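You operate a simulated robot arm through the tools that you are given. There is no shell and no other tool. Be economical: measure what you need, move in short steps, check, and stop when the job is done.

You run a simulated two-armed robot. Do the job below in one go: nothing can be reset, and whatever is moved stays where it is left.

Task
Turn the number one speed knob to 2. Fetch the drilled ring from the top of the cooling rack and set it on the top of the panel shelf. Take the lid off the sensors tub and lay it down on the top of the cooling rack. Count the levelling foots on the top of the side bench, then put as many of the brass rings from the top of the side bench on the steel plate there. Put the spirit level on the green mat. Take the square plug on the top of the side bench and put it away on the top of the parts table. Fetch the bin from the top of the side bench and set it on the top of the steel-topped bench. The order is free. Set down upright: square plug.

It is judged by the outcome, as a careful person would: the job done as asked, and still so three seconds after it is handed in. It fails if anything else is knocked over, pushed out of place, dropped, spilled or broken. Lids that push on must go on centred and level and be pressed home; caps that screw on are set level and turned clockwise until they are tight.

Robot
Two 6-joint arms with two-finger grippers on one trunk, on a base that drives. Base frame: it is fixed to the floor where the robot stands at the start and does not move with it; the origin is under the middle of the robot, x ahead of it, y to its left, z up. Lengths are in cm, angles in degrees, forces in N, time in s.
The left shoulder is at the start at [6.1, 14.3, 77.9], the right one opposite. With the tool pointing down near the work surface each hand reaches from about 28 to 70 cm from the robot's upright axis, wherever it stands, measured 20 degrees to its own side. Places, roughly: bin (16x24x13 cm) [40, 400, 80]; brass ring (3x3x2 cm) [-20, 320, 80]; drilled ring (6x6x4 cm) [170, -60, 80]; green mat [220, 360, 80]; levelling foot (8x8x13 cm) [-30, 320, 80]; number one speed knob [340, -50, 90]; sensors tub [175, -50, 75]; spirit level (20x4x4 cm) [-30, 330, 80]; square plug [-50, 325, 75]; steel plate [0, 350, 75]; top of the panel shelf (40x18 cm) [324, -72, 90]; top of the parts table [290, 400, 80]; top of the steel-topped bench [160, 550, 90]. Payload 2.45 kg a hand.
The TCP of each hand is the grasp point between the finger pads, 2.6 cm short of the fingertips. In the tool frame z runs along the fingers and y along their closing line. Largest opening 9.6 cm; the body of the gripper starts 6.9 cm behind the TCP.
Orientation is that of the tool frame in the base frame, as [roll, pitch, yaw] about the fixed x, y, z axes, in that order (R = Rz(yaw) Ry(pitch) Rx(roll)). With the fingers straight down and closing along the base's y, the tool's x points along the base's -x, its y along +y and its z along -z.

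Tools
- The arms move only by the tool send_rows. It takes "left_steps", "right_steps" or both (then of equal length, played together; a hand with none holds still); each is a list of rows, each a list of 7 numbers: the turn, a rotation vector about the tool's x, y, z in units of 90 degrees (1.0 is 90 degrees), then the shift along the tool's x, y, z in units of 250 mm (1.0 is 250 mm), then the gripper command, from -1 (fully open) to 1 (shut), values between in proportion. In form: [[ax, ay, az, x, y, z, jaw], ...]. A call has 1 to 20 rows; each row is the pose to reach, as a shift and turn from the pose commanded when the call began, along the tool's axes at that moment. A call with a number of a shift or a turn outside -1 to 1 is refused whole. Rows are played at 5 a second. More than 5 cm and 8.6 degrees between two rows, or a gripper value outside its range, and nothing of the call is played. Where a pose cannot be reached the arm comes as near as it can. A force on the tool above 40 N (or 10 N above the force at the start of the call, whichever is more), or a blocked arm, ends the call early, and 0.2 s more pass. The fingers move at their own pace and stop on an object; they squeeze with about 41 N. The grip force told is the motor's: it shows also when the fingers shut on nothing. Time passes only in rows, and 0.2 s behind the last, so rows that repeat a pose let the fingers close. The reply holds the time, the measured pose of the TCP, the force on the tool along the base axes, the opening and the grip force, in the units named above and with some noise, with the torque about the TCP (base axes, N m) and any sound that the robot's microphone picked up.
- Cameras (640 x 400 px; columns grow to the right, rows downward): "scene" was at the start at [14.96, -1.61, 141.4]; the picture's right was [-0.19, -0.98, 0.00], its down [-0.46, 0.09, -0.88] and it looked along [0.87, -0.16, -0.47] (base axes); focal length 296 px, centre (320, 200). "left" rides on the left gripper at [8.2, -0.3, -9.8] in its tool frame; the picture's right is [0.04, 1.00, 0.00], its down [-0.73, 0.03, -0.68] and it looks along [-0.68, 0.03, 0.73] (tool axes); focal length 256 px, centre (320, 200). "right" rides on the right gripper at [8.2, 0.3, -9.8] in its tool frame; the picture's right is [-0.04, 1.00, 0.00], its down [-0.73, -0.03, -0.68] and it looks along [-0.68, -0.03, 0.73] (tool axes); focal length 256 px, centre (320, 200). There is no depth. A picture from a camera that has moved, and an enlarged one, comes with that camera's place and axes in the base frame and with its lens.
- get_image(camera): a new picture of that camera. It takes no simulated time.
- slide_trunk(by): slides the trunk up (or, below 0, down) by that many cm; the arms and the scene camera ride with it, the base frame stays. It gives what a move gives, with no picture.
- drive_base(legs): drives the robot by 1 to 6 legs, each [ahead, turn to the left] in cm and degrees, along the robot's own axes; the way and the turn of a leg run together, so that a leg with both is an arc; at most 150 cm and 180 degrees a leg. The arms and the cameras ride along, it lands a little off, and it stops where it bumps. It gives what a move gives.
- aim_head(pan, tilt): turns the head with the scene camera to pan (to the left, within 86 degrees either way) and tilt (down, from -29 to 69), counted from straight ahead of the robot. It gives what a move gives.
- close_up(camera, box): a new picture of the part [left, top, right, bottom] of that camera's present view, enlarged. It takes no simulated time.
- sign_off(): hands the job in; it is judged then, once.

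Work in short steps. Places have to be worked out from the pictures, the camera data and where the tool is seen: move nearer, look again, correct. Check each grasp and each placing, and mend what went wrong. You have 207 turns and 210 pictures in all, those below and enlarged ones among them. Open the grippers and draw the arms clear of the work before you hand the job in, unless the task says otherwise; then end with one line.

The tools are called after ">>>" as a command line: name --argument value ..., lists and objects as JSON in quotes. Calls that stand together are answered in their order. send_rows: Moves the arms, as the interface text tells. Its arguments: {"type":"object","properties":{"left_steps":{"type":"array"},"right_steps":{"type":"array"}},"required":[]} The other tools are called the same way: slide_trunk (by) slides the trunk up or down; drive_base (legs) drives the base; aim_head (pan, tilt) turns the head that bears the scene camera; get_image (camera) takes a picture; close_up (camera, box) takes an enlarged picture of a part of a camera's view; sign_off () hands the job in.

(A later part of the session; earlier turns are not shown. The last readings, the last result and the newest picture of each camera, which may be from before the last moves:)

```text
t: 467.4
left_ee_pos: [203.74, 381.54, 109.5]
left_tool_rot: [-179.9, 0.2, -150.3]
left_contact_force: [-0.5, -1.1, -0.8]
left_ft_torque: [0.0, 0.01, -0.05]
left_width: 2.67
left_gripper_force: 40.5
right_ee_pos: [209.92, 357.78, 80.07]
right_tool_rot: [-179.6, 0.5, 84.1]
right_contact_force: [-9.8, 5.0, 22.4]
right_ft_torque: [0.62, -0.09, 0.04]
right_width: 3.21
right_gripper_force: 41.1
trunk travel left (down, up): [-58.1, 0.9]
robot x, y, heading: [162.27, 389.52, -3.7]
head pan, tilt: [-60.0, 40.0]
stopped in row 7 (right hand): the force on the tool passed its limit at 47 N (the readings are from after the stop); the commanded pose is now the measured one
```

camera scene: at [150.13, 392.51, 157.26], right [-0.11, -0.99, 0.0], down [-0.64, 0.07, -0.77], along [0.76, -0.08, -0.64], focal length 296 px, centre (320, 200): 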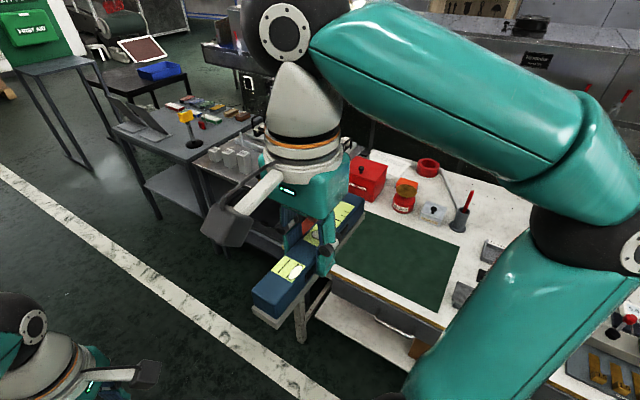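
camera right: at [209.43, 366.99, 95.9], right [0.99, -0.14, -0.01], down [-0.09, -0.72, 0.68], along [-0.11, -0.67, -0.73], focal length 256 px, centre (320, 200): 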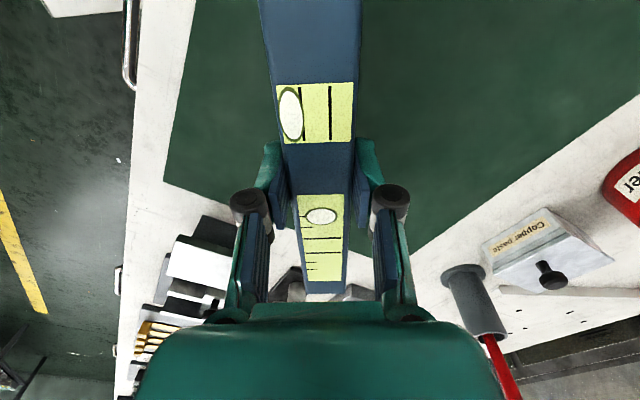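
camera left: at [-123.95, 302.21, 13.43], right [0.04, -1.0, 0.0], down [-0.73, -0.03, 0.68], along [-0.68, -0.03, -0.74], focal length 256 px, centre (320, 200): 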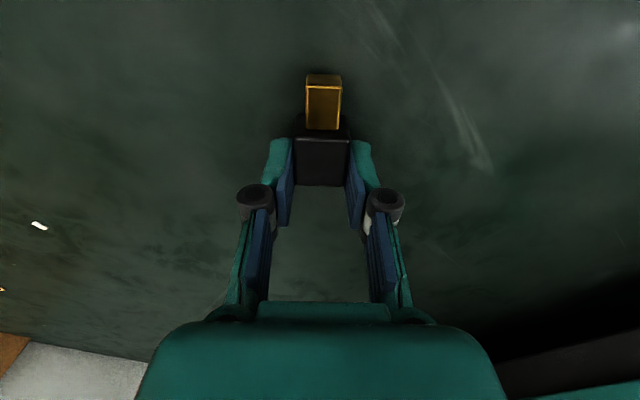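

Contact. Release, rise high, and check.

>>> send_rows --right_steps '[[0, 0, 0, 0, 0, -0.01, 0.4], [0, 0, 0, 0, 0, -0.01, 0], [0, 0, 0, 0, 0, -0.01, -0.2], [0, 0, 0, 0, 0, -0.1, -0.2], [0, 0, 0, 0, 0, -0.26, -0.2], [0, 0, 0, 0, 0, -0.44, -0.2], [0, 0, 0, 0, 0, -0.62, -0.2], [0, 0, 0, 0, 0, -0.8, -0.2], [0, 0, 0, 0, -0.1, -0.95, -0.2], [0, 0, 0, 0, -0.25, -1, -0.2], [0, 0, 0, 0, -0.4, -1, -0.2]]'

>>> aim_head --pan 20 --tilt 38

>>> get_image --camera "scene"

>>> get_image --camera "left"

```text
t: 469.8
left_ee_pos: [203.84, 381.47, 109.48]
left_tool_rot: [-179.9, 0.2, -150.4]
left_contact_force: [0.3, -0.4, -1.4]
left_ft_torque: [0.0, -0.01, 0.0]
left_width: 2.7
left_gripper_force: 41.2
right_ee_pos: [200.01, 359.13, 104.69]
right_tool_rot: [-179.6, 0.5, 84.2]
right_contact_force: [-1.6, 0.7, 0.1]
right_ft_torque: [-0.02, -0.03, -0.02]
right_width: 5.77
right_gripper_force: 0.0
trunk travel left (down, up): [-58.1, 0.9]
robot x, y, heading: [162.58, 389.6, -3.4]
head pan, tilt: [-60.0, 40.0]
```

```text
t: 471.4
left_ee_pos: [203.99, 381.39, 109.33]
left_tool_rot: [-180.0, 0.1, -150.3]
left_contact_force: [-0.6, 0.8, -1.7]
left_ft_torque: [-0.01, 0.0, -0.02]
left_width: 2.7
left_gripper_force: 41.0
right_ee_pos: [200.09, 359.01, 104.77]
right_tool_rot: [-179.5, 0.4, 84.2]
right_contact_force: [-0.6, 0.5, 0.9]
right_ft_torque: [0.02, 0.01, -0.04]
right_width: 5.78
right_gripper_force: 0.1
trunk travel left (down, up): [-58.1, 0.9]
robot x, y, heading: [162.79, 389.88, -4.0]
head pan, tilt: [20.0, 38.0]
```

```text
23 pictures are left
camera scene: at [176.63, 391.88, 157.56], right [0.28, -0.96, 0.0], down [-0.59, -0.17, -0.79], along [0.76, 0.22, -0.62], focal length 296 px, centre (320, 200)
```

scene: 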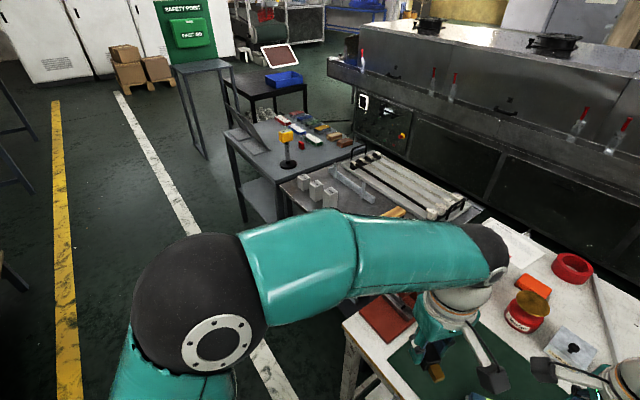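

```text
22 pictures are left
camera left: at [196.96, 377.06, 119.2], right [-0.53, 0.85, 0.0], down [0.62, 0.39, 0.68], along [0.58, 0.36, -0.73], focal length 256 px, centre (320, 200)
```

left: 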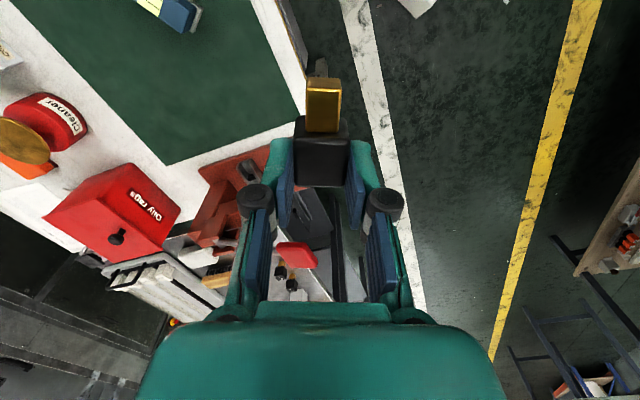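

The level is on the mat. The parts table (grey, bars and blocks) is next, ≈(288,412). I drive back into the aisle and around to face it.

>>> drive_base --legs '[[-20, 0], [0, 23], [0, 23], [84, 0], [0, -25], [0, -25]]'

>>> drive_base --legs '[[0, -26]]'

>>> aim_head --pan 0 --tilt 45

>>> get_image --camera "scene"

```text
t: 482.6
left_ee_pos: [245.35, 437.31, 109.3]
left_tool_rot: [-180.0, 0.2, -153.1]
left_contact_force: [-0.1, -0.6, -0.8]
left_ft_torque: [0.01, -0.01, 0.01]
left_width: 2.71
left_gripper_force: 41.1
right_ee_pos: [240.33, 415.24, 104.6]
right_tool_rot: [-179.5, 0.4, 81.1]
right_contact_force: [0.0, 0.2, 0.1]
right_ft_torque: [-0.02, -0.03, 0.0]
right_width: 5.77
right_gripper_force: 0.1
trunk travel left (down, up): [-58.1, 0.9]
robot x, y, heading: [204.59, 451.37, -6.5]
head pan, tilt: [20.0, 38.0]
```

```text
t: 484.5
left_ee_pos: [235.37, 420.8, 109.4]
left_tool_rot: [-179.9, 0.1, -179.3]
left_contact_force: [0.1, 0.0, -0.9]
left_ft_torque: [0.02, 0.01, -0.03]
left_width: 2.69
left_gripper_force: 41.0
right_ee_pos: [221.19, 403.01, 104.68]
right_tool_rot: [-179.5, 0.3, 54.9]
right_contact_force: [0.7, -0.3, -0.2]
right_ft_torque: [0.03, -0.02, -0.01]
right_width: 5.77
right_gripper_force: 0.0
trunk travel left (down, up): [-58.1, 0.9]
robot x, y, heading: [205.72, 452.47, -32.3]
head pan, tilt: [20.0, 38.0]
```

```text
t: 485.3
left_ee_pos: [235.18, 420.87, 109.39]
left_tool_rot: [-179.9, 0.1, -179.3]
left_contact_force: [-0.1, -0.6, -1.1]
left_ft_torque: [-0.01, -0.01, 0.0]
left_width: 2.69
left_gripper_force: 41.1
right_ee_pos: [221.18, 402.96, 104.78]
right_tool_rot: [-179.6, 0.4, 54.9]
right_contact_force: [0.8, 0.1, 0.3]
right_ft_torque: [0.01, 0.02, 0.0]
right_width: 5.75
right_gripper_force: 0.0
trunk travel left (down, up): [-58.1, 0.9]
robot x, y, heading: [206.27, 452.86, -32.3]
head pan, tilt: [0.0, 45.0]
```

```text
21 pictures are left
camera scene: at [217.77, 445.19, 156.52], right [-0.53, -0.85, 0.0], down [-0.6, 0.38, -0.71], along [0.6, -0.38, -0.71], focal length 296 px, centre (320, 200)
```

scene: 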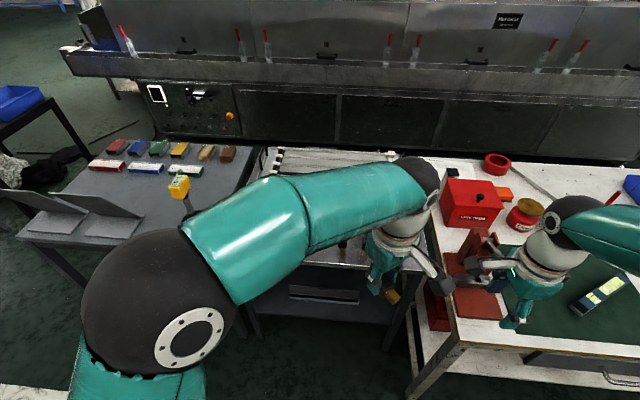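

The parts table front edge is straight ahead (≈63 cm). I bring the left hand forward-left, square it, and move the base 7 cm in.

>>> send_rows --left_steps '[[0, 0, 0.04, -0.08, 0.04, 0, 1], [0, 0, 0.08, -0.18, 0.09, 0, 1], [0, 0, 0.12, -0.28, 0.14, 0, 1], [0, 0, 0.16, -0.38, 0.19, 0, 1], [0, 0, 0.2, -0.48, 0.24, 0, 1], [0, 0, 0.24, -0.58, 0.29, 0, 1], [0, 0, 0.28, -0.68, 0.34, 0, 1], [0, 0, 0.32, -0.78, 0.39, 0, 1], [0, 0, 0.36, -0.88, 0.44, 0, 1], [0, 0, 0.38, -0.96, 0.49, 0, 1]]'

>>> drive_base --legs '[[7, 0]]'

>>> send_rows --left_steps '[[0, -0.09, 0, 0, 0, 0, 1], [0, -0.18, 0, 0, 0, 0, 1], [0, -0.27, 0, 0, 0, 0, 1], [0, -0.36, 0, 0, 0, 0, 1], [0, -0.45, 0, 0, 0, 0, 1], [0, -0.54, 0, 0, 0, 0, 1], [0, -0.63, 0, 0, 0, 0, 1], [0, -0.72, 0, 0, 0, 0, 1], [0, -0.81, 0, 0, 0, 0, 1], [0, -0.9, 0, 0, 0, 0, 1], [0, -0.98, 0, 0, 0, 0, 1], [0, -1.0, 0, 0, 0, 0, 1]]'

>>> get_image --camera "scene"

```text
t: 487.5
left_ee_pos: [259.18, 433.31, 109.39]
left_tool_rot: [-179.9, 0.2, 146.4]
left_contact_force: [-0.4, 0.3, -0.8]
left_ft_torque: [-0.04, 0.02, 0.01]
left_width: 2.71
left_gripper_force: 41.1
right_ee_pos: [221.2, 403.04, 104.79]
right_tool_rot: [-179.5, 0.5, 54.9]
right_contact_force: [-0.1, -0.2, 0.6]
right_ft_torque: [-0.03, 0.02, -0.01]
right_width: 5.78
right_gripper_force: 0.0
trunk travel left (down, up): [-58.1, 0.9]
robot x, y, heading: [205.72, 452.61, -32.4]
head pan, tilt: [0.0, 45.0]
```

```text
t: 488.5
left_ee_pos: [265.1, 429.55, 109.28]
left_tool_rot: [-179.9, 0.1, 146.5]
left_contact_force: [0.7, -0.7, -0.8]
left_ft_torque: [0.04, 0.05, 0.01]
left_width: 2.7
left_gripper_force: 40.8
right_ee_pos: [227.22, 399.1, 104.72]
right_tool_rot: [-179.4, 0.4, 54.8]
right_contact_force: [0.0, 0.7, 0.3]
right_ft_torque: [0.06, 0.06, 0.0]
right_width: 5.74
right_gripper_force: 0.0
trunk travel left (down, up): [-58.1, 0.9]
robot x, y, heading: [212.09, 449.39, -32.4]
head pan, tilt: [0.0, 45.0]
```

```text
t: 491.1
left_ee_pos: [263.99, 428.6, 109.94]
left_tool_rot: [-99.9, 89.9, -133.2]
left_contact_force: [0.0, 0.5, -0.7]
left_ft_torque: [0.04, 0.0, -0.02]
left_width: 2.71
left_gripper_force: 40.9
left hand out of reach, approached as far as the arm can: row 11, 12
right_ee_pos: [227.02, 399.22, 104.9]
right_tool_rot: [-179.4, 0.5, 54.9]
right_contact_force: [0.7, 0.5, -0.2]
right_ft_torque: [-0.02, 0.01, -0.04]
right_width: 5.73
right_gripper_force: 0.1
trunk travel left (down, up): [-58.1, 0.9]
robot x, y, heading: [212.15, 448.71, -32.3]
head pan, tilt: [0.0, 45.0]
```

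```text
20 pictures are left
camera scene: at [223.75, 441.4, 156.54], right [-0.53, -0.85, 0.0], down [-0.6, 0.38, -0.71], along [0.6, -0.38, -0.71], focal length 296 px, centre (320, 200)
```

scene: 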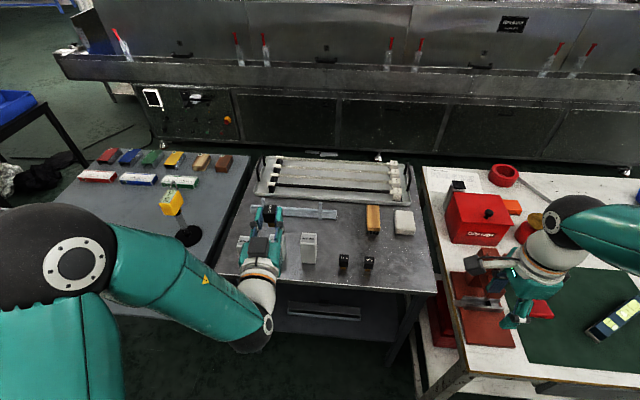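

The plug is now held upright (black up). I shift left 4 and forward 6.5 cm over the table edge, raise the right hand, then lower the trunk.

>>> send_rows --left_steps '[[0, 0, 0, 0, 0.04, 0, 1], [0, 0, 0, 0, 0.08, 0.05, 1], [0, 0, 0, 0, 0.12, 0.1, 1], [0, 0, 0, 0, 0.16, 0.16, 1], [0, 0, 0, 0, 0.16, 0.22, 1], [0, 0, 0, 0, 0.16, 0.26, 1], [0, 0, 0, 0, 0.16, 0.26, 1]]' --right_steps '[[0, 0, 0, 0, -0.05, -0.15, -0.2], [0, 0, 0, 0, -0.1, -0.32, -0.2], [0, 0, 0, 0, -0.15, -0.49, -0.2], [0, 0, 0, 0, -0.2, -0.66, -0.2], [0, 0, 0, 0, -0.25, -0.83, -0.2], [0, 0, 0, 0, -0.3, -1.0, -0.2], [0, 0, 0, 0, -0.3, -1.0, -0.2]]'

>>> slide_trunk --by -24.5

>>> get_image --camera "scene"

>>> get_image --camera "left"

```text
t: 492.7
left_ee_pos: [269.07, 425.87, 111.47]
left_tool_rot: [-179.8, 89.5, 148.3]
left_contact_force: [-0.8, -0.3, -0.7]
left_ft_torque: [0.01, 0.0, -0.02]
left_width: 2.7
left_gripper_force: 41.0
left hand out of reach, approached as far as the arm can: row 1, 2, 3, 4, 5, 6, 7
right_ee_pos: [221.16, 403.78, 130.04]
right_tool_rot: [-179.5, 0.5, 54.9]
right_contact_force: [1.3, 1.2, 0.2]
right_ft_torque: [0.0, 0.03, 0.02]
right_width: 5.77
right_gripper_force: 0.1
trunk travel left (down, up): [-58.1, 0.9]
robot x, y, heading: [212.13, 448.97, -32.1]
head pan, tilt: [0.0, 45.0]
```

```text
t: 495.2
left_ee_pos: [268.83, 425.87, 87.04]
left_tool_rot: [-179.1, 89.3, 148.9]
left_contact_force: [0.2, -0.6, -0.8]
left_ft_torque: [0.02, 0.01, -0.02]
left_width: 2.71
left_gripper_force: 41.1
right_ee_pos: [221.17, 403.75, 105.48]
right_tool_rot: [-179.5, 0.4, 54.8]
right_contact_force: [0.0, 0.2, 1.0]
right_ft_torque: [-0.01, 0.0, 0.01]
right_width: 5.75
right_gripper_force: 0.1
trunk travel left (down, up): [-33.6, 25.4]
robot x, y, heading: [211.82, 448.86, -32.4]
head pan, tilt: [0.0, 45.0]
```

```text
19 pictures are left
camera scene: at [223.71, 441.37, 132.04], right [-0.53, -0.85, 0.0], down [-0.6, 0.38, -0.71], along [0.6, -0.38, -0.71], focal length 296 px, centre (320, 200)
```

scene: 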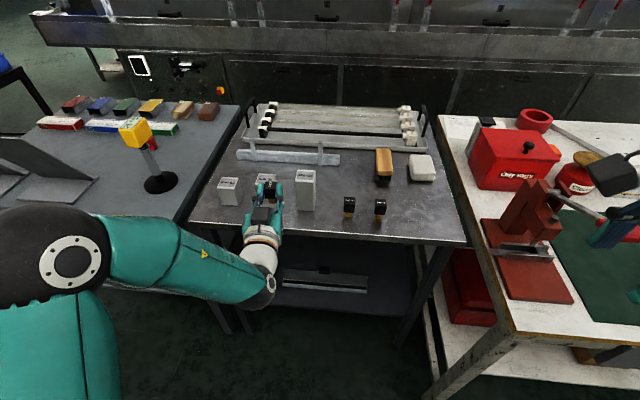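

```text
18 pictures are left
camera left: at [260.34, 430.77, 79.14], right [0.53, 0.85, -0.04], down [-0.55, 0.38, 0.74], along [0.64, -0.37, 0.67], focal length 256 px, centre (320, 200)
```

left: 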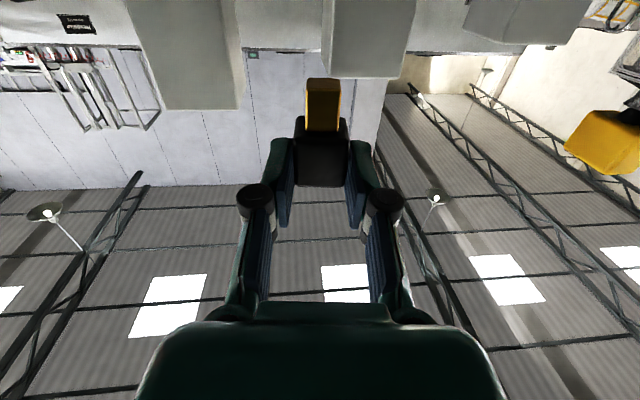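

The plug hangs upright 3.5 cm inside the table edge, with ~2 cm to the block ahead. I lower with the trunk, last part in small steps.

>>> slide_trunk --by -3.6

>>> slide_trunk --by -0.5

>>> get_image --camera "left"

```text
t: 496.1
left_ee_pos: [268.98, 425.8, 83.56]
left_tool_rot: [-179.1, 89.3, 148.9]
left_contact_force: [-0.2, 0.8, 0.9]
left_ft_torque: [0.01, 0.03, 0.0]
left_width: 2.7
left_gripper_force: 40.6
right_ee_pos: [221.03, 403.76, 101.89]
right_tool_rot: [-179.4, 0.4, 54.9]
right_contact_force: [-1.1, -0.5, 0.0]
right_ft_torque: [0.02, 0.02, -0.01]
right_width: 5.76
right_gripper_force: 0.0
trunk travel left (down, up): [-30.0, 29.0]
robot x, y, heading: [211.92, 449.09, -31.9]
head pan, tilt: [0.0, 45.0]
```

```text
t: 496.6
left_ee_pos: [268.88, 425.8, 83.02]
left_tool_rot: [-179.2, 89.4, 148.8]
left_contact_force: [-0.7, 0.7, -0.8]
left_ft_torque: [-0.01, 0.02, -0.01]
left_width: 2.7
left_gripper_force: 41.1
right_ee_pos: [221.16, 403.65, 101.34]
right_tool_rot: [-179.5, 0.3, 54.8]
right_contact_force: [0.8, 0.0, 0.3]
right_ft_torque: [-0.01, -0.01, 0.02]
right_width: 5.78
right_gripper_force: 0.0
trunk travel left (down, up): [-29.5, 29.5]
robot x, y, heading: [211.6, 448.88, -32.2]
head pan, tilt: [0.0, 45.0]
```

```text
17 pictures are left
camera left: at [260.34, 430.77, 75.03], right [0.53, 0.85, -0.04], down [-0.55, 0.38, 0.74], along [0.64, -0.37, 0.67], focal length 256 px, centre (320, 200)
```

left: 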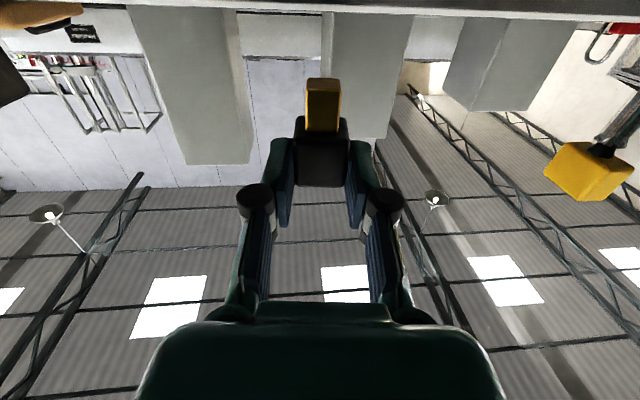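

I lower with small arm steps, which stop on force.

>>> send_rows --left_steps '[[0, 0, 0, 0.01, 0, 0, 1], [0, 0, 0, 0.02, 0, 0, 1], [0, 0, 0, 0.03, 0, 0, 1], [0, 0, 0, 0.04, 0, 0, 1], [0, 0, 0, 0.05, 0, 0, 1], [0, 0, 0, 0.06, 0, 0, 1], [0, 0, 0, 0.07, 0, 0, 1]]'

```text
t: 498.2
left_ee_pos: [268.71, 425.61, 81.31]
left_tool_rot: [-178.7, 89.3, 149.6]
left_contact_force: [-0.3, 1.2, -1.5]
left_ft_torque: [0.03, 0.01, -0.02]
left_width: 2.69
left_gripper_force: 40.4
right_ee_pos: [221.11, 403.8, 101.29]
right_tool_rot: [-179.6, 0.3, 54.9]
right_contact_force: [-0.9, -0.4, -0.3]
right_ft_torque: [0.01, -0.02, 0.01]
right_width: 5.75
right_gripper_force: 0.0
trunk travel left (down, up): [-29.5, 29.5]
robot x, y, heading: [212.21, 448.46, -32.0]
head pan, tilt: [0.0, 45.0]
```

No contact yet (tip ≈76.7). Continue the same way.

>>> send_rows --left_steps '[[0, 0, 0, 0.008, 0, 0, 1], [0, 0, 0, 0.016, 0, 0, 1], [0, 0, 0, 0.024, 0, 0, 1], [0, 0, 0, 0.032, 0, 0, 1], [0, 0, 0, 0.04, 0, 0, 1], [0, 0, 0, 0.048, 0, 0, 1], [0, 0, 0, 0.056, 0, 0, 1], [0, 0, 0, 0.064, 0, 0, 1]]'

>>> get_image --camera "left"

```text
t: 500.0
left_ee_pos: [268.39, 425.34, 80.23]
left_tool_rot: [-175.3, 89.5, 153.2]
left_contact_force: [0.5, 2.0, 6.0]
left_ft_torque: [0.01, -0.18, 0.06]
left_width: 2.71
left_gripper_force: 41.9
left hand out of reach, approached as far as the arm can: row 1, 2, 3, 4, 5, 6, 7, 8
right_ee_pos: [221.16, 403.78, 101.45]
right_tool_rot: [-179.6, 0.3, 54.9]
right_contact_force: [0.6, -0.1, 0.4]
right_ft_torque: [0.0, 0.02, 0.01]
right_width: 5.76
right_gripper_force: 0.1
trunk travel left (down, up): [-29.5, 29.5]
robot x, y, heading: [211.55, 448.41, -32.5]
head pan, tilt: [0.0, 45.0]
```

```text
16 pictures are left
camera left: at [259.75, 430.19, 72.22], right [0.52, 0.85, -0.04], down [-0.56, 0.38, 0.74], along [0.64, -0.36, 0.67], focal length 256 px, centre (320, 200)
```

left: 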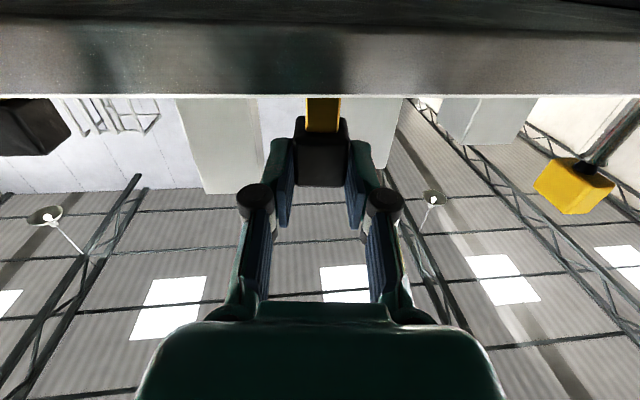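

Contact (6–7 N). I release and withdraw straight back, then check.

>>> send_rows --left_steps '[[0, 0, 0, 0, 0, 0, 0.4], [0, 0, 0, 0, 0, 0, 0.2], [0, 0, 0, 0, 0, 0, 0.05], [0, 0, 0, 0, 0, 0, 0.05], [0, 0, 0, 0, 0, -0.05, 0.05], [0, 0, 0, 0, 0, -0.14, 0.05], [0, 0, 0, 0, 0, -0.28, 0.05], [0, 0, 0, 0, 0, -0.44, 0.05], [0, 0, 0, 0, 0, -0.6, 0.05]]'

>>> close_up --camera "scene" --box '[170, 130, 450, 300]'

```text
t: 502.0
left_ee_pos: [258.57, 428.9, 79.52]
left_tool_rot: [178.2, 89.5, 146.2]
left_contact_force: [0.4, 0.1, 0.4]
left_ft_torque: [0.01, -0.01, -0.01]
left_width: 4.58
left_gripper_force: 0.2
left hand out of reach, approached as far as the arm can: row 8, 9
right_ee_pos: [221.11, 403.76, 101.48]
right_tool_rot: [-179.5, 0.4, 55.0]
right_contact_force: [-0.9, -0.1, 0.2]
right_ft_torque: [-0.01, -0.02, -0.01]
right_width: 5.77
right_gripper_force: 0.1
trunk travel left (down, up): [-29.5, 29.5]
robot x, y, heading: [211.92, 448.58, -32.5]
head pan, tilt: [0.0, 45.0]
```

```text
2.29 times, centred on (310, 215) of scene
camera zoom: at [223.69, 441.38, 127.94], right [-0.53, -0.85, 0.0], down [-0.6, 0.38, -0.71], along [0.6, -0.38, -0.71], focal length 677 px, centre (343, 166)
```

zoom: 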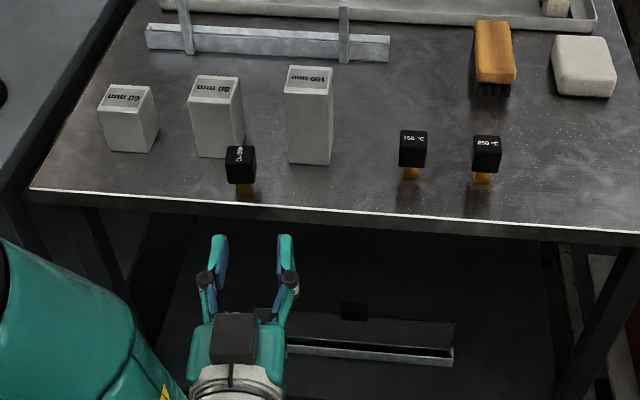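

The plug stands upright beside its mates. Now the bin: I raise the trunk, fold both arms, and drive back along the aisle.

>>> slide_trunk --by 29

>>> send_rows --left_steps '[[0, 0.09, 0, 0, 0, -0.05, 0.05], [0, 0.18, 0, 0, 0, -0.1, 0.05], [0, 0.27, 0, 0, 0, -0.15, 0.05], [0, 0.36, 0, 0, 0, -0.2, 0.05], [0, 0.45, 0, 0, 0, -0.25, 0.05], [0, 0.54, 0, 0, 0, -0.3, 0.05], [0, 0.63, 0, 0, 0, -0.35, 0.05], [0, 0.72, 0, 0, 0, -0.4, 0.05], [0, 0.81, 0, 0, 0, -0.4, 0.05], [0, 0.9, 0, 0, 0, -0.4, 0.05], [0, 0.98, 0, 0, 0, -0.4, 0.05], [0, 1.0, 0, 0, 0, -0.4, 0.05]]' --right_steps '[[0, 0, -0.08, 0, 0, 0, 0], [0, 0, -0.16, 0, 0, 0, 0], [0, 0, -0.24, 0, 0, 0, 0], [0, 0, -0.32, 0, 0, 0, 0], [0, 0, -0.4, 0, 0, 0, 0], [0, 0, -0.48, 0, 0, 0, 0], [0, 0, -0.56, 0, 0, 0, 0], [0, 0, -0.64, 0, 0, 0, 0], [0, 0, -0.72, 0, 0, 0, 0], [0, 0, -0.8, 0, 0, 0, 0], [0, 0, -0.88, 0, 0, 0, 0], [0, 0, -0.96, 0, 0, 0, 0]]'

>>> drive_base --legs '[[-14, 0], [0, -24], [0, -24], [0, -24], [0, -23]]'

>>> drive_base --legs '[[68, 0], [66, 0], [0, -30], [0, -30], [0, -29]]'

>>> aim_head --pan 0 --tilt 42

>>> get_image --camera "scene"

```text
t: 504.9
left_ee_pos: [258.58, 428.84, 108.61]
left_tool_rot: [-179.5, 89.4, 148.5]
left_contact_force: [-0.3, 0.7, 0.5]
left_ft_torque: [-0.01, 0.01, -0.04]
left_width: 4.55
left_gripper_force: 0.0
right_ee_pos: [221.19, 403.84, 130.42]
right_tool_rot: [-179.5, 0.3, 54.9]
right_contact_force: [0.1, -0.8, 0.2]
right_ft_torque: [0.0, 0.01, 0.03]
right_width: 5.77
right_gripper_force: 0.2
trunk travel left (down, up): [-58.5, 0.5]
robot x, y, heading: [211.86, 448.89, -32.3]
head pan, tilt: [0.0, 45.0]
```

```text
t: 507.5
left_ee_pos: [250.11, 434.22, 108.7]
left_tool_rot: [179.9, -0.6, 148.0]
left_contact_force: [1.2, 0.7, -0.3]
left_ft_torque: [0.01, 0.02, -0.01]
left_width: 4.56
left_gripper_force: 0.2
left hand out of reach, approached as far as the arm can: row 1, 2, 3
right_ee_pos: [221.06, 403.69, 130.33]
right_tool_rot: [-179.5, -0.4, 141.4]
right_contact_force: [-0.2, 0.1, -0.6]
right_ft_torque: [-0.02, 0.0, 0.03]
right_width: 4.8
right_gripper_force: 0.0
trunk travel left (down, up): [-58.5, 0.5]
robot x, y, heading: [211.96, 448.96, -32.2]
head pan, tilt: [0.0, 45.0]
```

```text
t: 513.0
left_ee_pos: [198.05, 414.86, 108.82]
left_tool_rot: [179.9, -0.5, 76.3]
left_contact_force: [-1.8, -0.4, 0.7]
left_ft_torque: [0.02, -0.06, 0.0]
left_width: 4.56
left_gripper_force: 0.0
right_ee_pos: [159.98, 432.8, 130.21]
right_tool_rot: [-179.7, -0.4, 69.8]
right_contact_force: [-0.6, 0.7, 0.0]
right_ft_torque: [0.03, -0.06, 0.01]
right_width: 4.78
right_gripper_force: 0.0
trunk travel left (down, up): [-58.5, 0.5]
robot x, y, heading: [203.78, 454.9, -104.8]
head pan, tilt: [0.0, 45.0]
stopped in leg 4: the robot was blocked; the commanded pose is now the measured one
```

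```text
t: 516.8
left_ee_pos: [180.2, 350.82, 108.93]
left_tool_rot: [-180.0, -0.5, 75.4]
left_contact_force: [0.3, -0.4, -0.3]
left_ft_torque: [0.03, -0.02, -0.02]
left_width: 4.55
left_gripper_force: 0.0
right_ee_pos: [142.59, 369.23, 130.49]
right_tool_rot: [-179.7, -0.4, 68.8]
right_contact_force: [0.0, -0.6, 0.1]
right_ft_torque: [-0.02, 0.02, 0.0]
right_width: 4.79
right_gripper_force: 0.0
trunk travel left (down, up): [-58.5, 0.5]
robot x, y, heading: [186.18, 390.94, -105.7]
head pan, tilt: [0.0, 45.0]
stopped in leg 1: the robot was blocked; the commanded pose is now the measured one
```

```text
t: 517.4
left_ee_pos: [180.39, 350.75, 108.92]
left_tool_rot: [180.0, -0.6, 75.4]
left_contact_force: [-0.1, 0.5, 0.3]
left_ft_torque: [0.0, 0.04, 0.04]
left_width: 4.55
left_gripper_force: 0.2
right_ee_pos: [142.67, 369.15, 130.39]
right_tool_rot: [-179.6, -0.5, 68.8]
right_contact_force: [1.2, -1.1, 0.7]
right_ft_torque: [-0.02, 0.02, 0.02]
right_width: 4.8
right_gripper_force: 0.0
trunk travel left (down, up): [-58.5, 0.5]
robot x, y, heading: [186.35, 390.48, -105.6]
head pan, tilt: [0.0, 42.0]
```

```text
14 pictures are left
camera scene: at [182.48, 376.95, 157.37], right [-0.96, 0.27, 0.0], down [0.18, 0.64, -0.74], along [-0.2, -0.71, -0.67], focal length 296 px, centre (320, 200)
```

scene: 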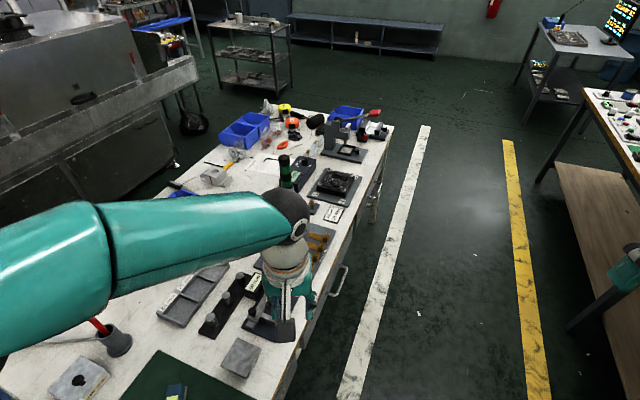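

I touched the white table's side. I back off, turn, and drive diagonally toward the bin's place at the side bench.

>>> drive_base --legs '[[-20, 0], [0, -17], [0, -17], [50, 0], [46, 0]]'

>>> drive_base --legs '[[0, -27], [0, -27], [0, -26]]'

>>> get_image --camera "scene"

```text
t: 526.1
left_ee_pos: [91.68, 317.56, 108.85]
left_tool_rot: [179.9, -0.6, 41.7]
left_contact_force: [0.1, -0.2, 0.2]
left_ft_torque: [0.02, -0.01, 0.0]
left_width: 4.59
left_gripper_force: 0.0
right_ee_pos: [70.41, 353.68, 130.43]
right_tool_rot: [-179.7, -0.6, 35.2]
right_contact_force: [-0.1, -0.4, -0.4]
right_ft_torque: [0.01, -0.03, -0.01]
right_width: 4.82
right_gripper_force: 0.0
trunk travel left (down, up): [-58.5, 0.5]
robot x, y, heading: [118.98, 347.07, -139.4]
head pan, tilt: [0.0, 42.0]
```

```text
t: 530.6
left_ee_pos: [81.76, 364.26, 109.07]
left_tool_rot: [179.8, -0.6, -29.9]
left_contact_force: [0.9, 0.4, 0.1]
left_ft_torque: [-0.1, 0.05, 0.0]
left_width: 4.54
left_gripper_force: 0.0
right_ee_pos: [109.42, 395.77, 130.45]
right_tool_rot: [-179.7, -0.6, -36.4]
right_contact_force: [1.1, 0.6, -0.3]
right_ft_torque: [-0.03, 0.05, -0.01]
right_width: 4.81
right_gripper_force: 0.1
trunk travel left (down, up): [-58.5, 0.5]
robot x, y, heading: [116.89, 343.78, 147.8]
head pan, tilt: [0.0, 42.0]
stopped in leg 3: the robot was blocked; the commanded pose is now the measured one
```

```text
13 pictures are left
camera scene: at [104.48, 352.07, 157.36], right [0.54, 0.84, 0.0], down [0.56, -0.36, -0.74], along [-0.63, 0.4, -0.67], focal length 296 px, centre (320, 200)
```

scene: 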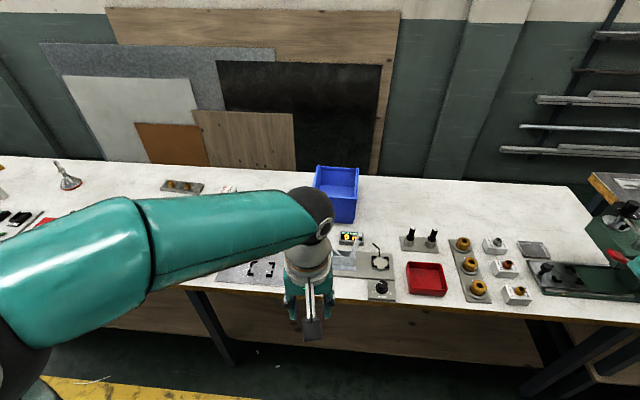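

Bin straight ahead at ≈(38,402). I close in to the bench and look with both wrist cameras.

>>> drive_base --legs '[[20, -5], [19, 0]]'

>>> get_image --camera "right"

>>> get_image --camera "left"

```text
t: 533.4
left_ee_pos: [52.19, 389.77, 109.04]
left_tool_rot: [-180.0, -0.6, -35.0]
left_contact_force: [-0.8, -0.3, -0.3]
left_ft_torque: [-0.02, -0.01, -0.01]
left_width: 4.52
left_gripper_force: 0.1
right_ee_pos: [82.69, 418.73, 130.43]
right_tool_rot: [-179.6, -0.6, -41.4]
right_contact_force: [-0.1, -0.2, -0.4]
right_ft_torque: [-0.03, -0.02, -0.03]
right_width: 4.81
right_gripper_force: 0.1
trunk travel left (down, up): [-58.5, 0.5]
robot x, y, heading: [85.43, 366.6, 142.4]
head pan, tilt: [0.0, 42.0]
```

```text
12 pictures are left
camera right: at [88.5, 412.95, 140.42], right [-0.69, -0.72, -0.01], down [-0.54, 0.51, 0.67], along [-0.48, 0.47, -0.74], focal length 256 px, centre (320, 200)
```

right: 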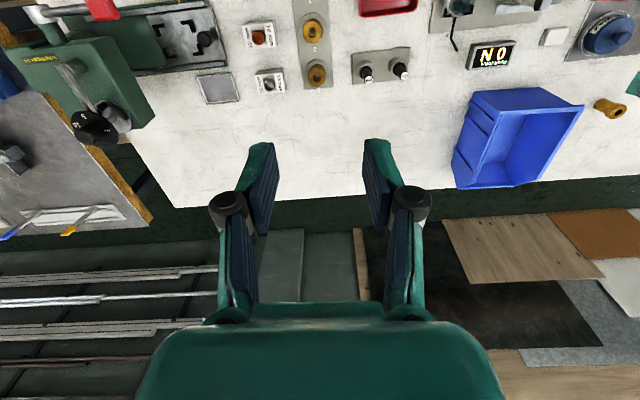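

```text
11 pictures are left
camera left: at [59.1, 385.41, 119.02], right [-0.54, -0.84, 0.0], down [-0.62, 0.4, 0.67], along [-0.57, 0.36, -0.74], focal length 256 px, centre (320, 200)
```

left: 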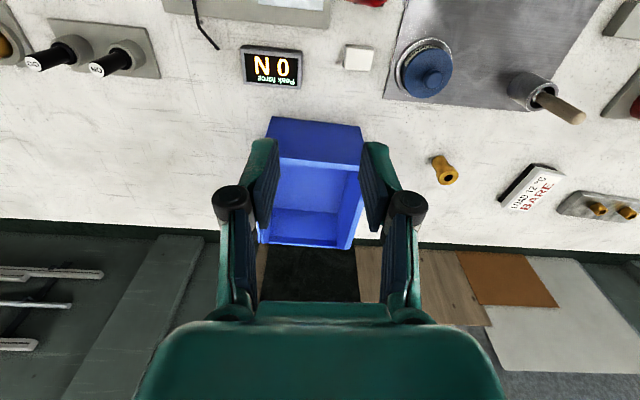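

I bring both hands over the bin's side walls (left wall ≈(28.5,398), right wall ≈(38,409.5)), hovering at z≈98.

>>> send_rows --left_steps '[[0, 0, 0, -0.12, 0.03, 0.04, 0.05], [0, 0, 0, -0.26, 0.07, 0.1, 0.05], [0, 0, 0, -0.4, 0.11, 0.16, 0.05], [0, 0, 0, -0.54, 0.15, 0.22, 0.05], [0, 0, 0, -0.68, 0.19, 0.28, 0.05], [0, 0, 0, -0.82, 0.23, 0.36, 0.05], [0, 0, 0, -0.96, 0.276, 0.44, 0.05], [0, 0, 0, -0.96, 0.276, 0.44, 0.05]]' --right_steps '[[0, 0, 0, -0.07, 0.1, 0.06, 0.05], [0, 0, 0, -0.15, 0.22, 0.14, 0.05], [0, 0, 0, -0.24, 0.34, 0.22, 0.05], [0, 0, 0, -0.33, 0.46, 0.3, 0.05], [0, 0, 0, -0.42, 0.58, 0.38, 0.05], [0, 0, 0, -0.5, 0.7, 0.48, 0.05], [0, 0, 0, -0.56, 0.78, 0.54, 0.05], [0, 0, 0, -0.6, 0.85, 0.6, 0.05]]'

>>> send_rows --right_steps '[[0, 0, 0, -0.1, 0.12, 0.08, 0.05], [0, 0, 0, -0.2, 0.24, 0.18, 0.05], [0, 0, 0, -0.3, 0.36, 0.3, 0.05], [0, 0, 0, -0.4, 0.48, 0.44, 0.05], [0, 0, 0, -0.5, 0.6, 0.58, 0.05], [0, 0, 0, -0.5, 0.604, 0.68, 0.05], [0, 0, 0, -0.5, 0.604, 0.68, 0.05]]'

>>> get_image --camera "right"

>>> get_image --camera "left"

```text
t: 535.2
left_ee_pos: [28.68, 397.78, 97.98]
left_tool_rot: [-179.9, -0.6, -34.9]
left_contact_force: [-0.3, -0.4, 0.4]
left_ft_torque: [0.05, 0.04, -0.01]
left_width: 4.55
left_gripper_force: 0.0
right_ee_pos: [57.81, 412.47, 115.37]
right_tool_rot: [-179.6, -0.5, -41.4]
right_contact_force: [0.1, -0.3, 0.5]
right_ft_torque: [0.01, -0.02, 0.02]
right_width: 4.56
right_gripper_force: 0.1
trunk travel left (down, up): [-58.5, 0.5]
robot x, y, heading: [85.57, 366.52, 142.2]
head pan, tilt: [0.0, 42.0]
```

```text
refused: row 4 steps farther than a row can; nothing moved
```

```text
10 pictures are left
camera right: at [63.62, 406.8, 125.28], right [-0.69, -0.72, -0.01], down [-0.54, 0.51, 0.67], along [-0.48, 0.47, -0.74], focal length 256 px, centre (320, 200)
```

right: 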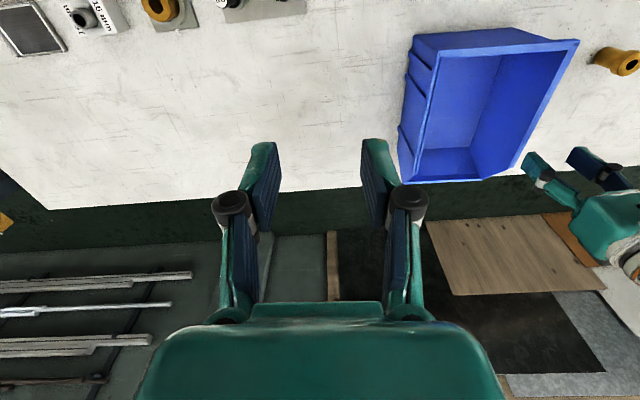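

```text
9 pictures are left
camera left: at [35.46, 393.36, 108.01], right [-0.54, -0.84, 0.0], down [-0.62, 0.4, 0.67], along [-0.57, 0.36, -0.74], focal length 256 px, centre (320, 200)
```

left: 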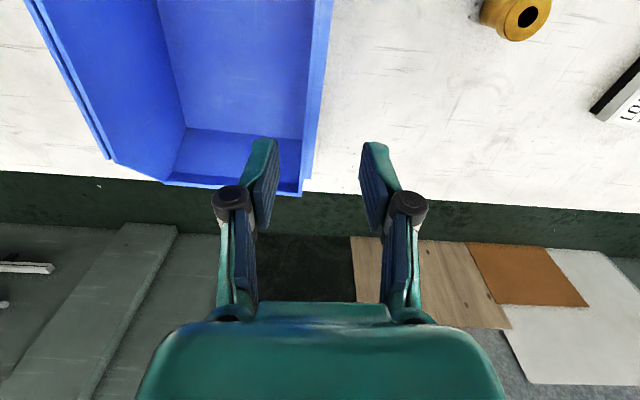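

The left hand straddles the left wall well. I place the right hand over the right wall (41,409), fine-tune the left, and check the right.

>>> send_rows --left_steps '[[0, 0, 0.02, 0.03, -0.007, 0, 0.05], [0, 0, 0.04, 0.06, -0.014, 0, 0.05], [0, 0, 0.067, 0.09, -0.021, 0, 0.05], [0, 0, 0.067, 0.12, -0.028, 0, 0.05], [0, 0, 0.067, 0.12, -0.028, 0, 0.05], [0, 0, 0.067, 0.12, -0.028, 0, 0.05], [0, 0, 0.067, 0.12, -0.028, 0, 0.05], [0, 0, 0.067, 0.12, -0.028, 0, 0.05], [0, 0, 0.067, 0.12, -0.028, 0, 0.05]]' --right_steps '[[0, 0, 0, -0.06, 0.08, 0.03, 0.05], [0, 0, 0, -0.12, 0.16, 0.08, 0.05], [0, 0, 0, -0.18, 0.24, 0.15, 0.05], [0, 0, 0, -0.24, 0.32, 0.23, 0.05], [0, 0, 0, -0.3, 0.4, 0.33, 0.05], [0, 0, 0, -0.36, 0.48, 0.44, 0.05], [0, 0, 0, -0.412, 0.54, 0.55, 0.05], [0, 0, 0, -0.412, 0.54, 0.66, 0.05], [0, 0, 0, -0.412, 0.54, 0.66, 0.05]]'

>>> get_image --camera "right"

>>> get_image --camera "left"

```text
t: 537.2
left_ee_pos: [31.5, 396.58, 97.96]
left_tool_rot: [-180.0, -0.6, -41.0]
left_contact_force: [-0.2, 0.1, 0.2]
left_ft_torque: [-0.02, 0.03, 0.02]
left_width: 4.54
left_gripper_force: 0.1
right_ee_pos: [40.98, 409.22, 98.76]
right_tool_rot: [-179.6, -0.7, -41.5]
right_contact_force: [-0.5, 0.1, 0.8]
right_ft_torque: [0.0, 0.0, -0.05]
right_width: 4.56
right_gripper_force: 0.1
trunk travel left (down, up): [-58.5, 0.5]
robot x, y, heading: [86.0, 366.8, 142.4]
head pan, tilt: [0.0, 42.0]
```

```text
8 pictures are left
camera right: at [46.71, 403.58, 108.62], right [-0.69, -0.72, -0.01], down [-0.54, 0.51, 0.67], along [-0.48, 0.47, -0.74], focal length 256 px, centre (320, 200)
```

right: 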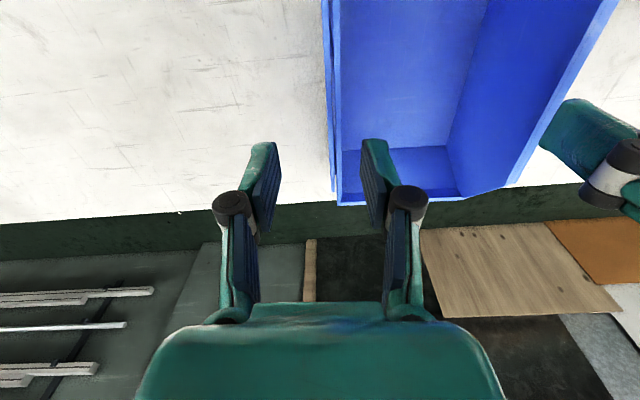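

```text
7 pictures are left
camera left: at [37.87, 391.5, 107.93], right [-0.62, -0.78, 0.0], down [-0.58, 0.46, 0.67], along [-0.52, 0.42, -0.74], focal length 256 px, centre (320, 200)
```

left: 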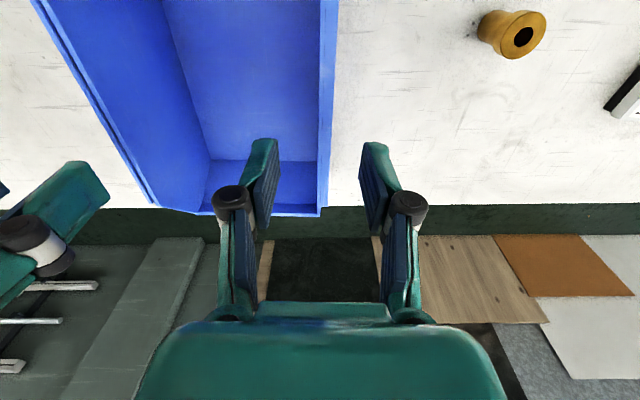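

Both are aligned within 1 cm. I descend onto the walls, close, and lift together.

>>> send_rows --left_steps '[[0, 0, 0, 0, 0.016, 0.1, 0.05], [0, 0, 0, 0, 0.016, 0.2, 0.05], [0, 0, 0, 0, 0.016, 0.29, 0.05], [0, 0, 0, 0, 0.016, 0.345, 0.05], [0, 0, 0, 0, 0.016, 0.345, 0.5], [0, 0, 0, 0, 0.016, 0.345, 1], [0, 0, 0, 0, 0.016, 0.345, 1], [0, 0, 0, 0, 0.016, 0.345, 1], [0, 0, 0, 0, 0.016, 0.345, 1]]' --right_steps '[[0, 0, 0, 0, 0.036, 0.12, 0.05], [0, 0, 0, 0, 0.036, 0.24, 0.05], [0, 0, 0, 0, 0.036, 0.32, 0.05], [0, 0, 0, 0, 0.036, 0.377, 0.05], [0, 0, 0, 0, 0.036, 0.377, 0.5], [0, 0, 0, 0, 0.036, 0.377, 1], [0, 0, 0, 0, 0.036, 0.377, 1], [0, 0, 0, 0, 0.036, 0.377, 1], [0, 0, 0, 0, 0.036, 0.377, 1]]'

>>> send_rows --left_steps '[[0, 0, 0, 0, 0, -0.05, 1], [0, 0, 0, 0, 0, -0.12, 1], [0, 0, 0, 0, 0, -0.2, 1], [0, 0, 0, 0, 0, -0.3, 1], [0, 0, 0, 0, 0, -0.4, 1], [0, 0, 0, 0.05, 0, -0.5, 1], [0, 0, 0, 0.12, 0, -0.6, 1], [0, 0, 0, 0.2, 0, -0.68, 1], [0, 0, 0, 0.28, 0, -0.72, 1], [0, 0, 0, 0.36, 0, -0.74, 1]]' --right_steps '[[0, 0, 0, 0, 0, -0.05, 1], [0, 0, 0, 0, 0, -0.12, 1], [0, 0, 0, 0, 0, -0.2, 1], [0, 0, 0, 0, 0, -0.3, 1], [0, 0, 0, 0, 0, -0.4, 1], [0, 0, 0, 0.05, 0, -0.5, 1], [0, 0, 0, 0.12, 0, -0.6, 1], [0, 0, 0, 0.2, 0, -0.68, 1], [0, 0, 0, 0.28, 0, -0.72, 1], [0, 0, 0, 0.36, 0, -0.74, 1]]'

>>> get_image --camera "scene"

```text
t: 539.2
left_ee_pos: [31.68, 396.44, 89.3]
left_tool_rot: [-179.6, -0.4, -40.9]
left_contact_force: [14.0, 28.4, 0.6]
left_ft_torque: [0.64, -0.38, 0.33]
left_width: 0.63
left_gripper_force: 32.5
right_ee_pos: [40.41, 408.22, 89.24]
right_tool_rot: [-179.9, -0.6, -41.3]
right_contact_force: [-14.2, -29.1, 0.2]
right_ft_torque: [-0.63, 0.39, 0.62]
right_width: 0.61
right_gripper_force: 32.7
trunk travel left (down, up): [-58.5, 0.5]
robot x, y, heading: [85.78, 366.48, 142.5]
head pan, tilt: [0.0, 42.0]
```

```text
t: 541.4
left_ee_pos: [38.33, 390.53, 108.09]
left_tool_rot: [-179.4, -0.6, -40.9]
left_contact_force: [16.1, 29.1, -0.9]
left_ft_torque: [0.52, -0.53, 0.14]
left_width: 0.61
left_gripper_force: 32.7
right_ee_pos: [47.3, 402.19, 107.93]
right_tool_rot: [-180.0, -0.7, -41.4]
right_contact_force: [-15.5, -29.3, -1.0]
right_ft_torque: [-0.49, 0.56, 0.56]
right_width: 0.58
right_gripper_force: 32.9
trunk travel left (down, up): [-58.5, 0.5]
robot x, y, heading: [85.42, 366.76, 142.6]
head pan, tilt: [0.0, 42.0]
```

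```text
6 pictures are left
camera scene: at [74.16, 375.49, 157.38], right [0.61, 0.79, 0.0], down [0.53, -0.41, -0.74], along [-0.59, 0.45, -0.67], focal length 296 px, centre (320, 200)
```

scene: 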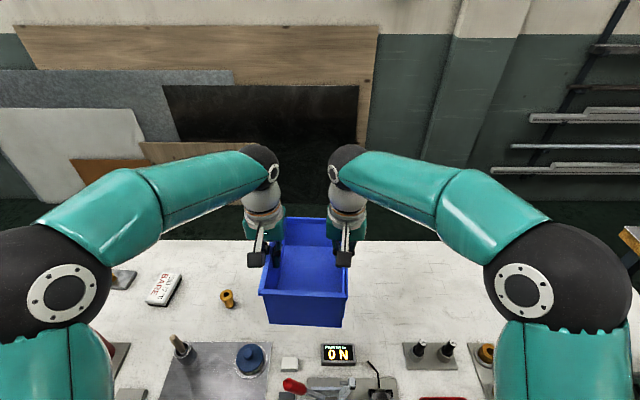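

The bin hangs level between both hands. I back off and turn up the aisle.

>>> drive_base --legs '[[-24, 0], [0, -22], [0, -22], [0, -22], [0, -22]]'

>>> aim_head --pan 20 --tilt 25

>>> get_image --camera "scene"

```text
t: 548.8
left_ee_pos: [127.72, 399.63, 107.94]
left_tool_rot: [179.8, -0.6, -128.8]
left_contact_force: [3.0, 1.3, -1.3]
left_ft_torque: [-0.47, 0.67, 0.15]
left_width: 0.58
left_gripper_force: 32.6
right_ee_pos: [139.78, 391.1, 107.67]
right_tool_rot: [179.7, -0.8, -129.1]
right_contact_force: [0.1, -4.0, -1.2]
right_ft_torque: [0.7, -0.32, 0.39]
right_width: 0.58
right_gripper_force: 32.5
trunk travel left (down, up): [-58.5, 0.5]
robot x, y, heading: [99.44, 356.11, 56.5]
head pan, tilt: [0.0, 42.0]
stopped in leg 5: the robot was blocked; the commanded pose is now the measured one
```

```text
t: 549.6
left_ee_pos: [127.22, 400.1, 108.08]
left_tool_rot: [-179.7, -0.5, -128.8]
left_contact_force: [0.9, -0.6, -0.5]
left_ft_torque: [-0.15, 0.13, -0.1]
left_width: 0.59
left_gripper_force: 32.9
right_ee_pos: [139.04, 391.6, 107.75]
right_tool_rot: [-179.9, -0.8, -129.0]
right_contact_force: [-0.5, 0.5, -1.4]
right_ft_torque: [0.2, -0.11, 0.15]
right_width: 0.61
right_gripper_force: 32.4
trunk travel left (down, up): [-58.5, 0.5]
robot x, y, heading: [99.22, 356.01, 56.3]
head pan, tilt: [20.0, 25.0]
```

```text
5 pictures are left
camera scene: at [104.82, 370.12, 159.99], right [0.97, -0.24, 0.0], down [-0.1, -0.41, -0.91], along [0.21, 0.88, -0.42], focal length 296 px, centre (320, 200)
```

scene: 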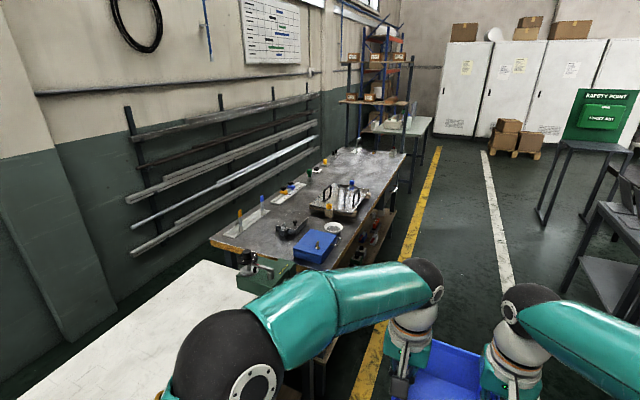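

The steel-topped bench is ahead left; its far part near (182,556) looks free. I drive along the aisle and turn to face it.

>>> drive_base --legs '[[70, -8], [70, 0], [66, 0]]'

>>> drive_base --legs '[[0, 24], [0, 24], [0, 24], [0, 21]]'

>>> aim_head --pan 0 --tilt 38

>>> get_image --camera "scene"

```text
t: 560.4
left_ee_pos: [264.08, 556.49, 107.98]
left_tool_rot: [-179.8, -0.6, -135.5]
left_contact_force: [0.2, -0.3, -1.9]
left_ft_torque: [0.01, -0.02, -0.18]
left_width: 0.6
left_gripper_force: 32.7
right_ee_pos: [274.87, 546.57, 107.76]
right_tool_rot: [180.0, -0.8, -135.8]
right_contact_force: [0.4, 0.7, -1.9]
right_ft_torque: [-0.03, 0.02, 0.11]
right_width: 0.63
right_gripper_force: 32.4
trunk travel left (down, up): [-58.5, 0.5]
robot x, y, heading: [231.5, 515.53, 49.9]
head pan, tilt: [20.0, 25.0]
```

```text
t: 566.3
left_ee_pos: [188.1, 546.82, 108.11]
left_tool_rot: [-179.5, -0.5, -43.0]
left_contact_force: [0.6, -2.1, -1.8]
left_ft_torque: [0.63, 0.42, -0.3]
left_width: 0.59
left_gripper_force: 32.6
right_ee_pos: [197.55, 558.05, 108.0]
right_tool_rot: [-179.6, -0.8, -43.2]
right_contact_force: [-3.5, -0.1, -2.1]
right_ft_torque: [-0.43, -0.6, -0.07]
right_width: 0.59
right_gripper_force: 32.6
trunk travel left (down, up): [-58.5, 0.5]
robot x, y, heading: [235.58, 522.33, 144.3]
head pan, tilt: [20.0, 25.0]
stopped in leg 4: the robot was blocked; the commanded pose is now the measured one
```

```text
t: 567.1
left_ee_pos: [188.6, 547.15, 108.15]
left_tool_rot: [-179.7, -0.5, -43.0]
left_contact_force: [-0.9, -0.3, -1.3]
left_ft_torque: [0.15, 0.12, -0.05]
left_width: 0.59
left_gripper_force: 32.5
right_ee_pos: [197.91, 558.35, 107.93]
right_tool_rot: [-179.9, -0.8, -43.3]
right_contact_force: [0.3, -0.8, -1.5]
right_ft_torque: [-0.13, -0.15, 0.19]
right_width: 0.61
right_gripper_force: 32.3
trunk travel left (down, up): [-58.5, 0.5]
robot x, y, heading: [235.58, 522.41, 144.5]
head pan, tilt: [0.0, 38.0]
```

```text
4 pictures are left
camera scene: at [223.4, 530.86, 157.96], right [0.58, 0.81, 0.0], down [0.5, -0.36, -0.79], along [-0.64, 0.46, -0.62], focal length 296 px, centre (320, 200)
```

scene: 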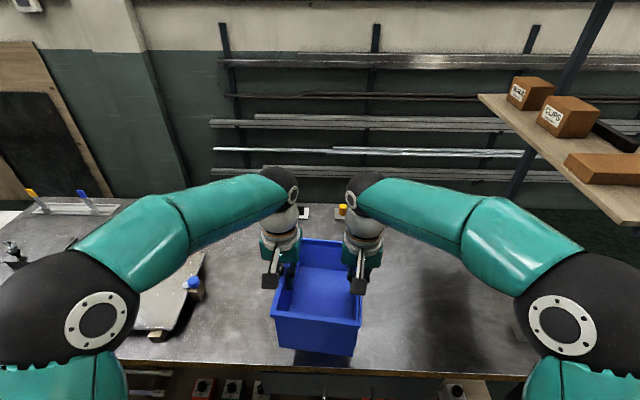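

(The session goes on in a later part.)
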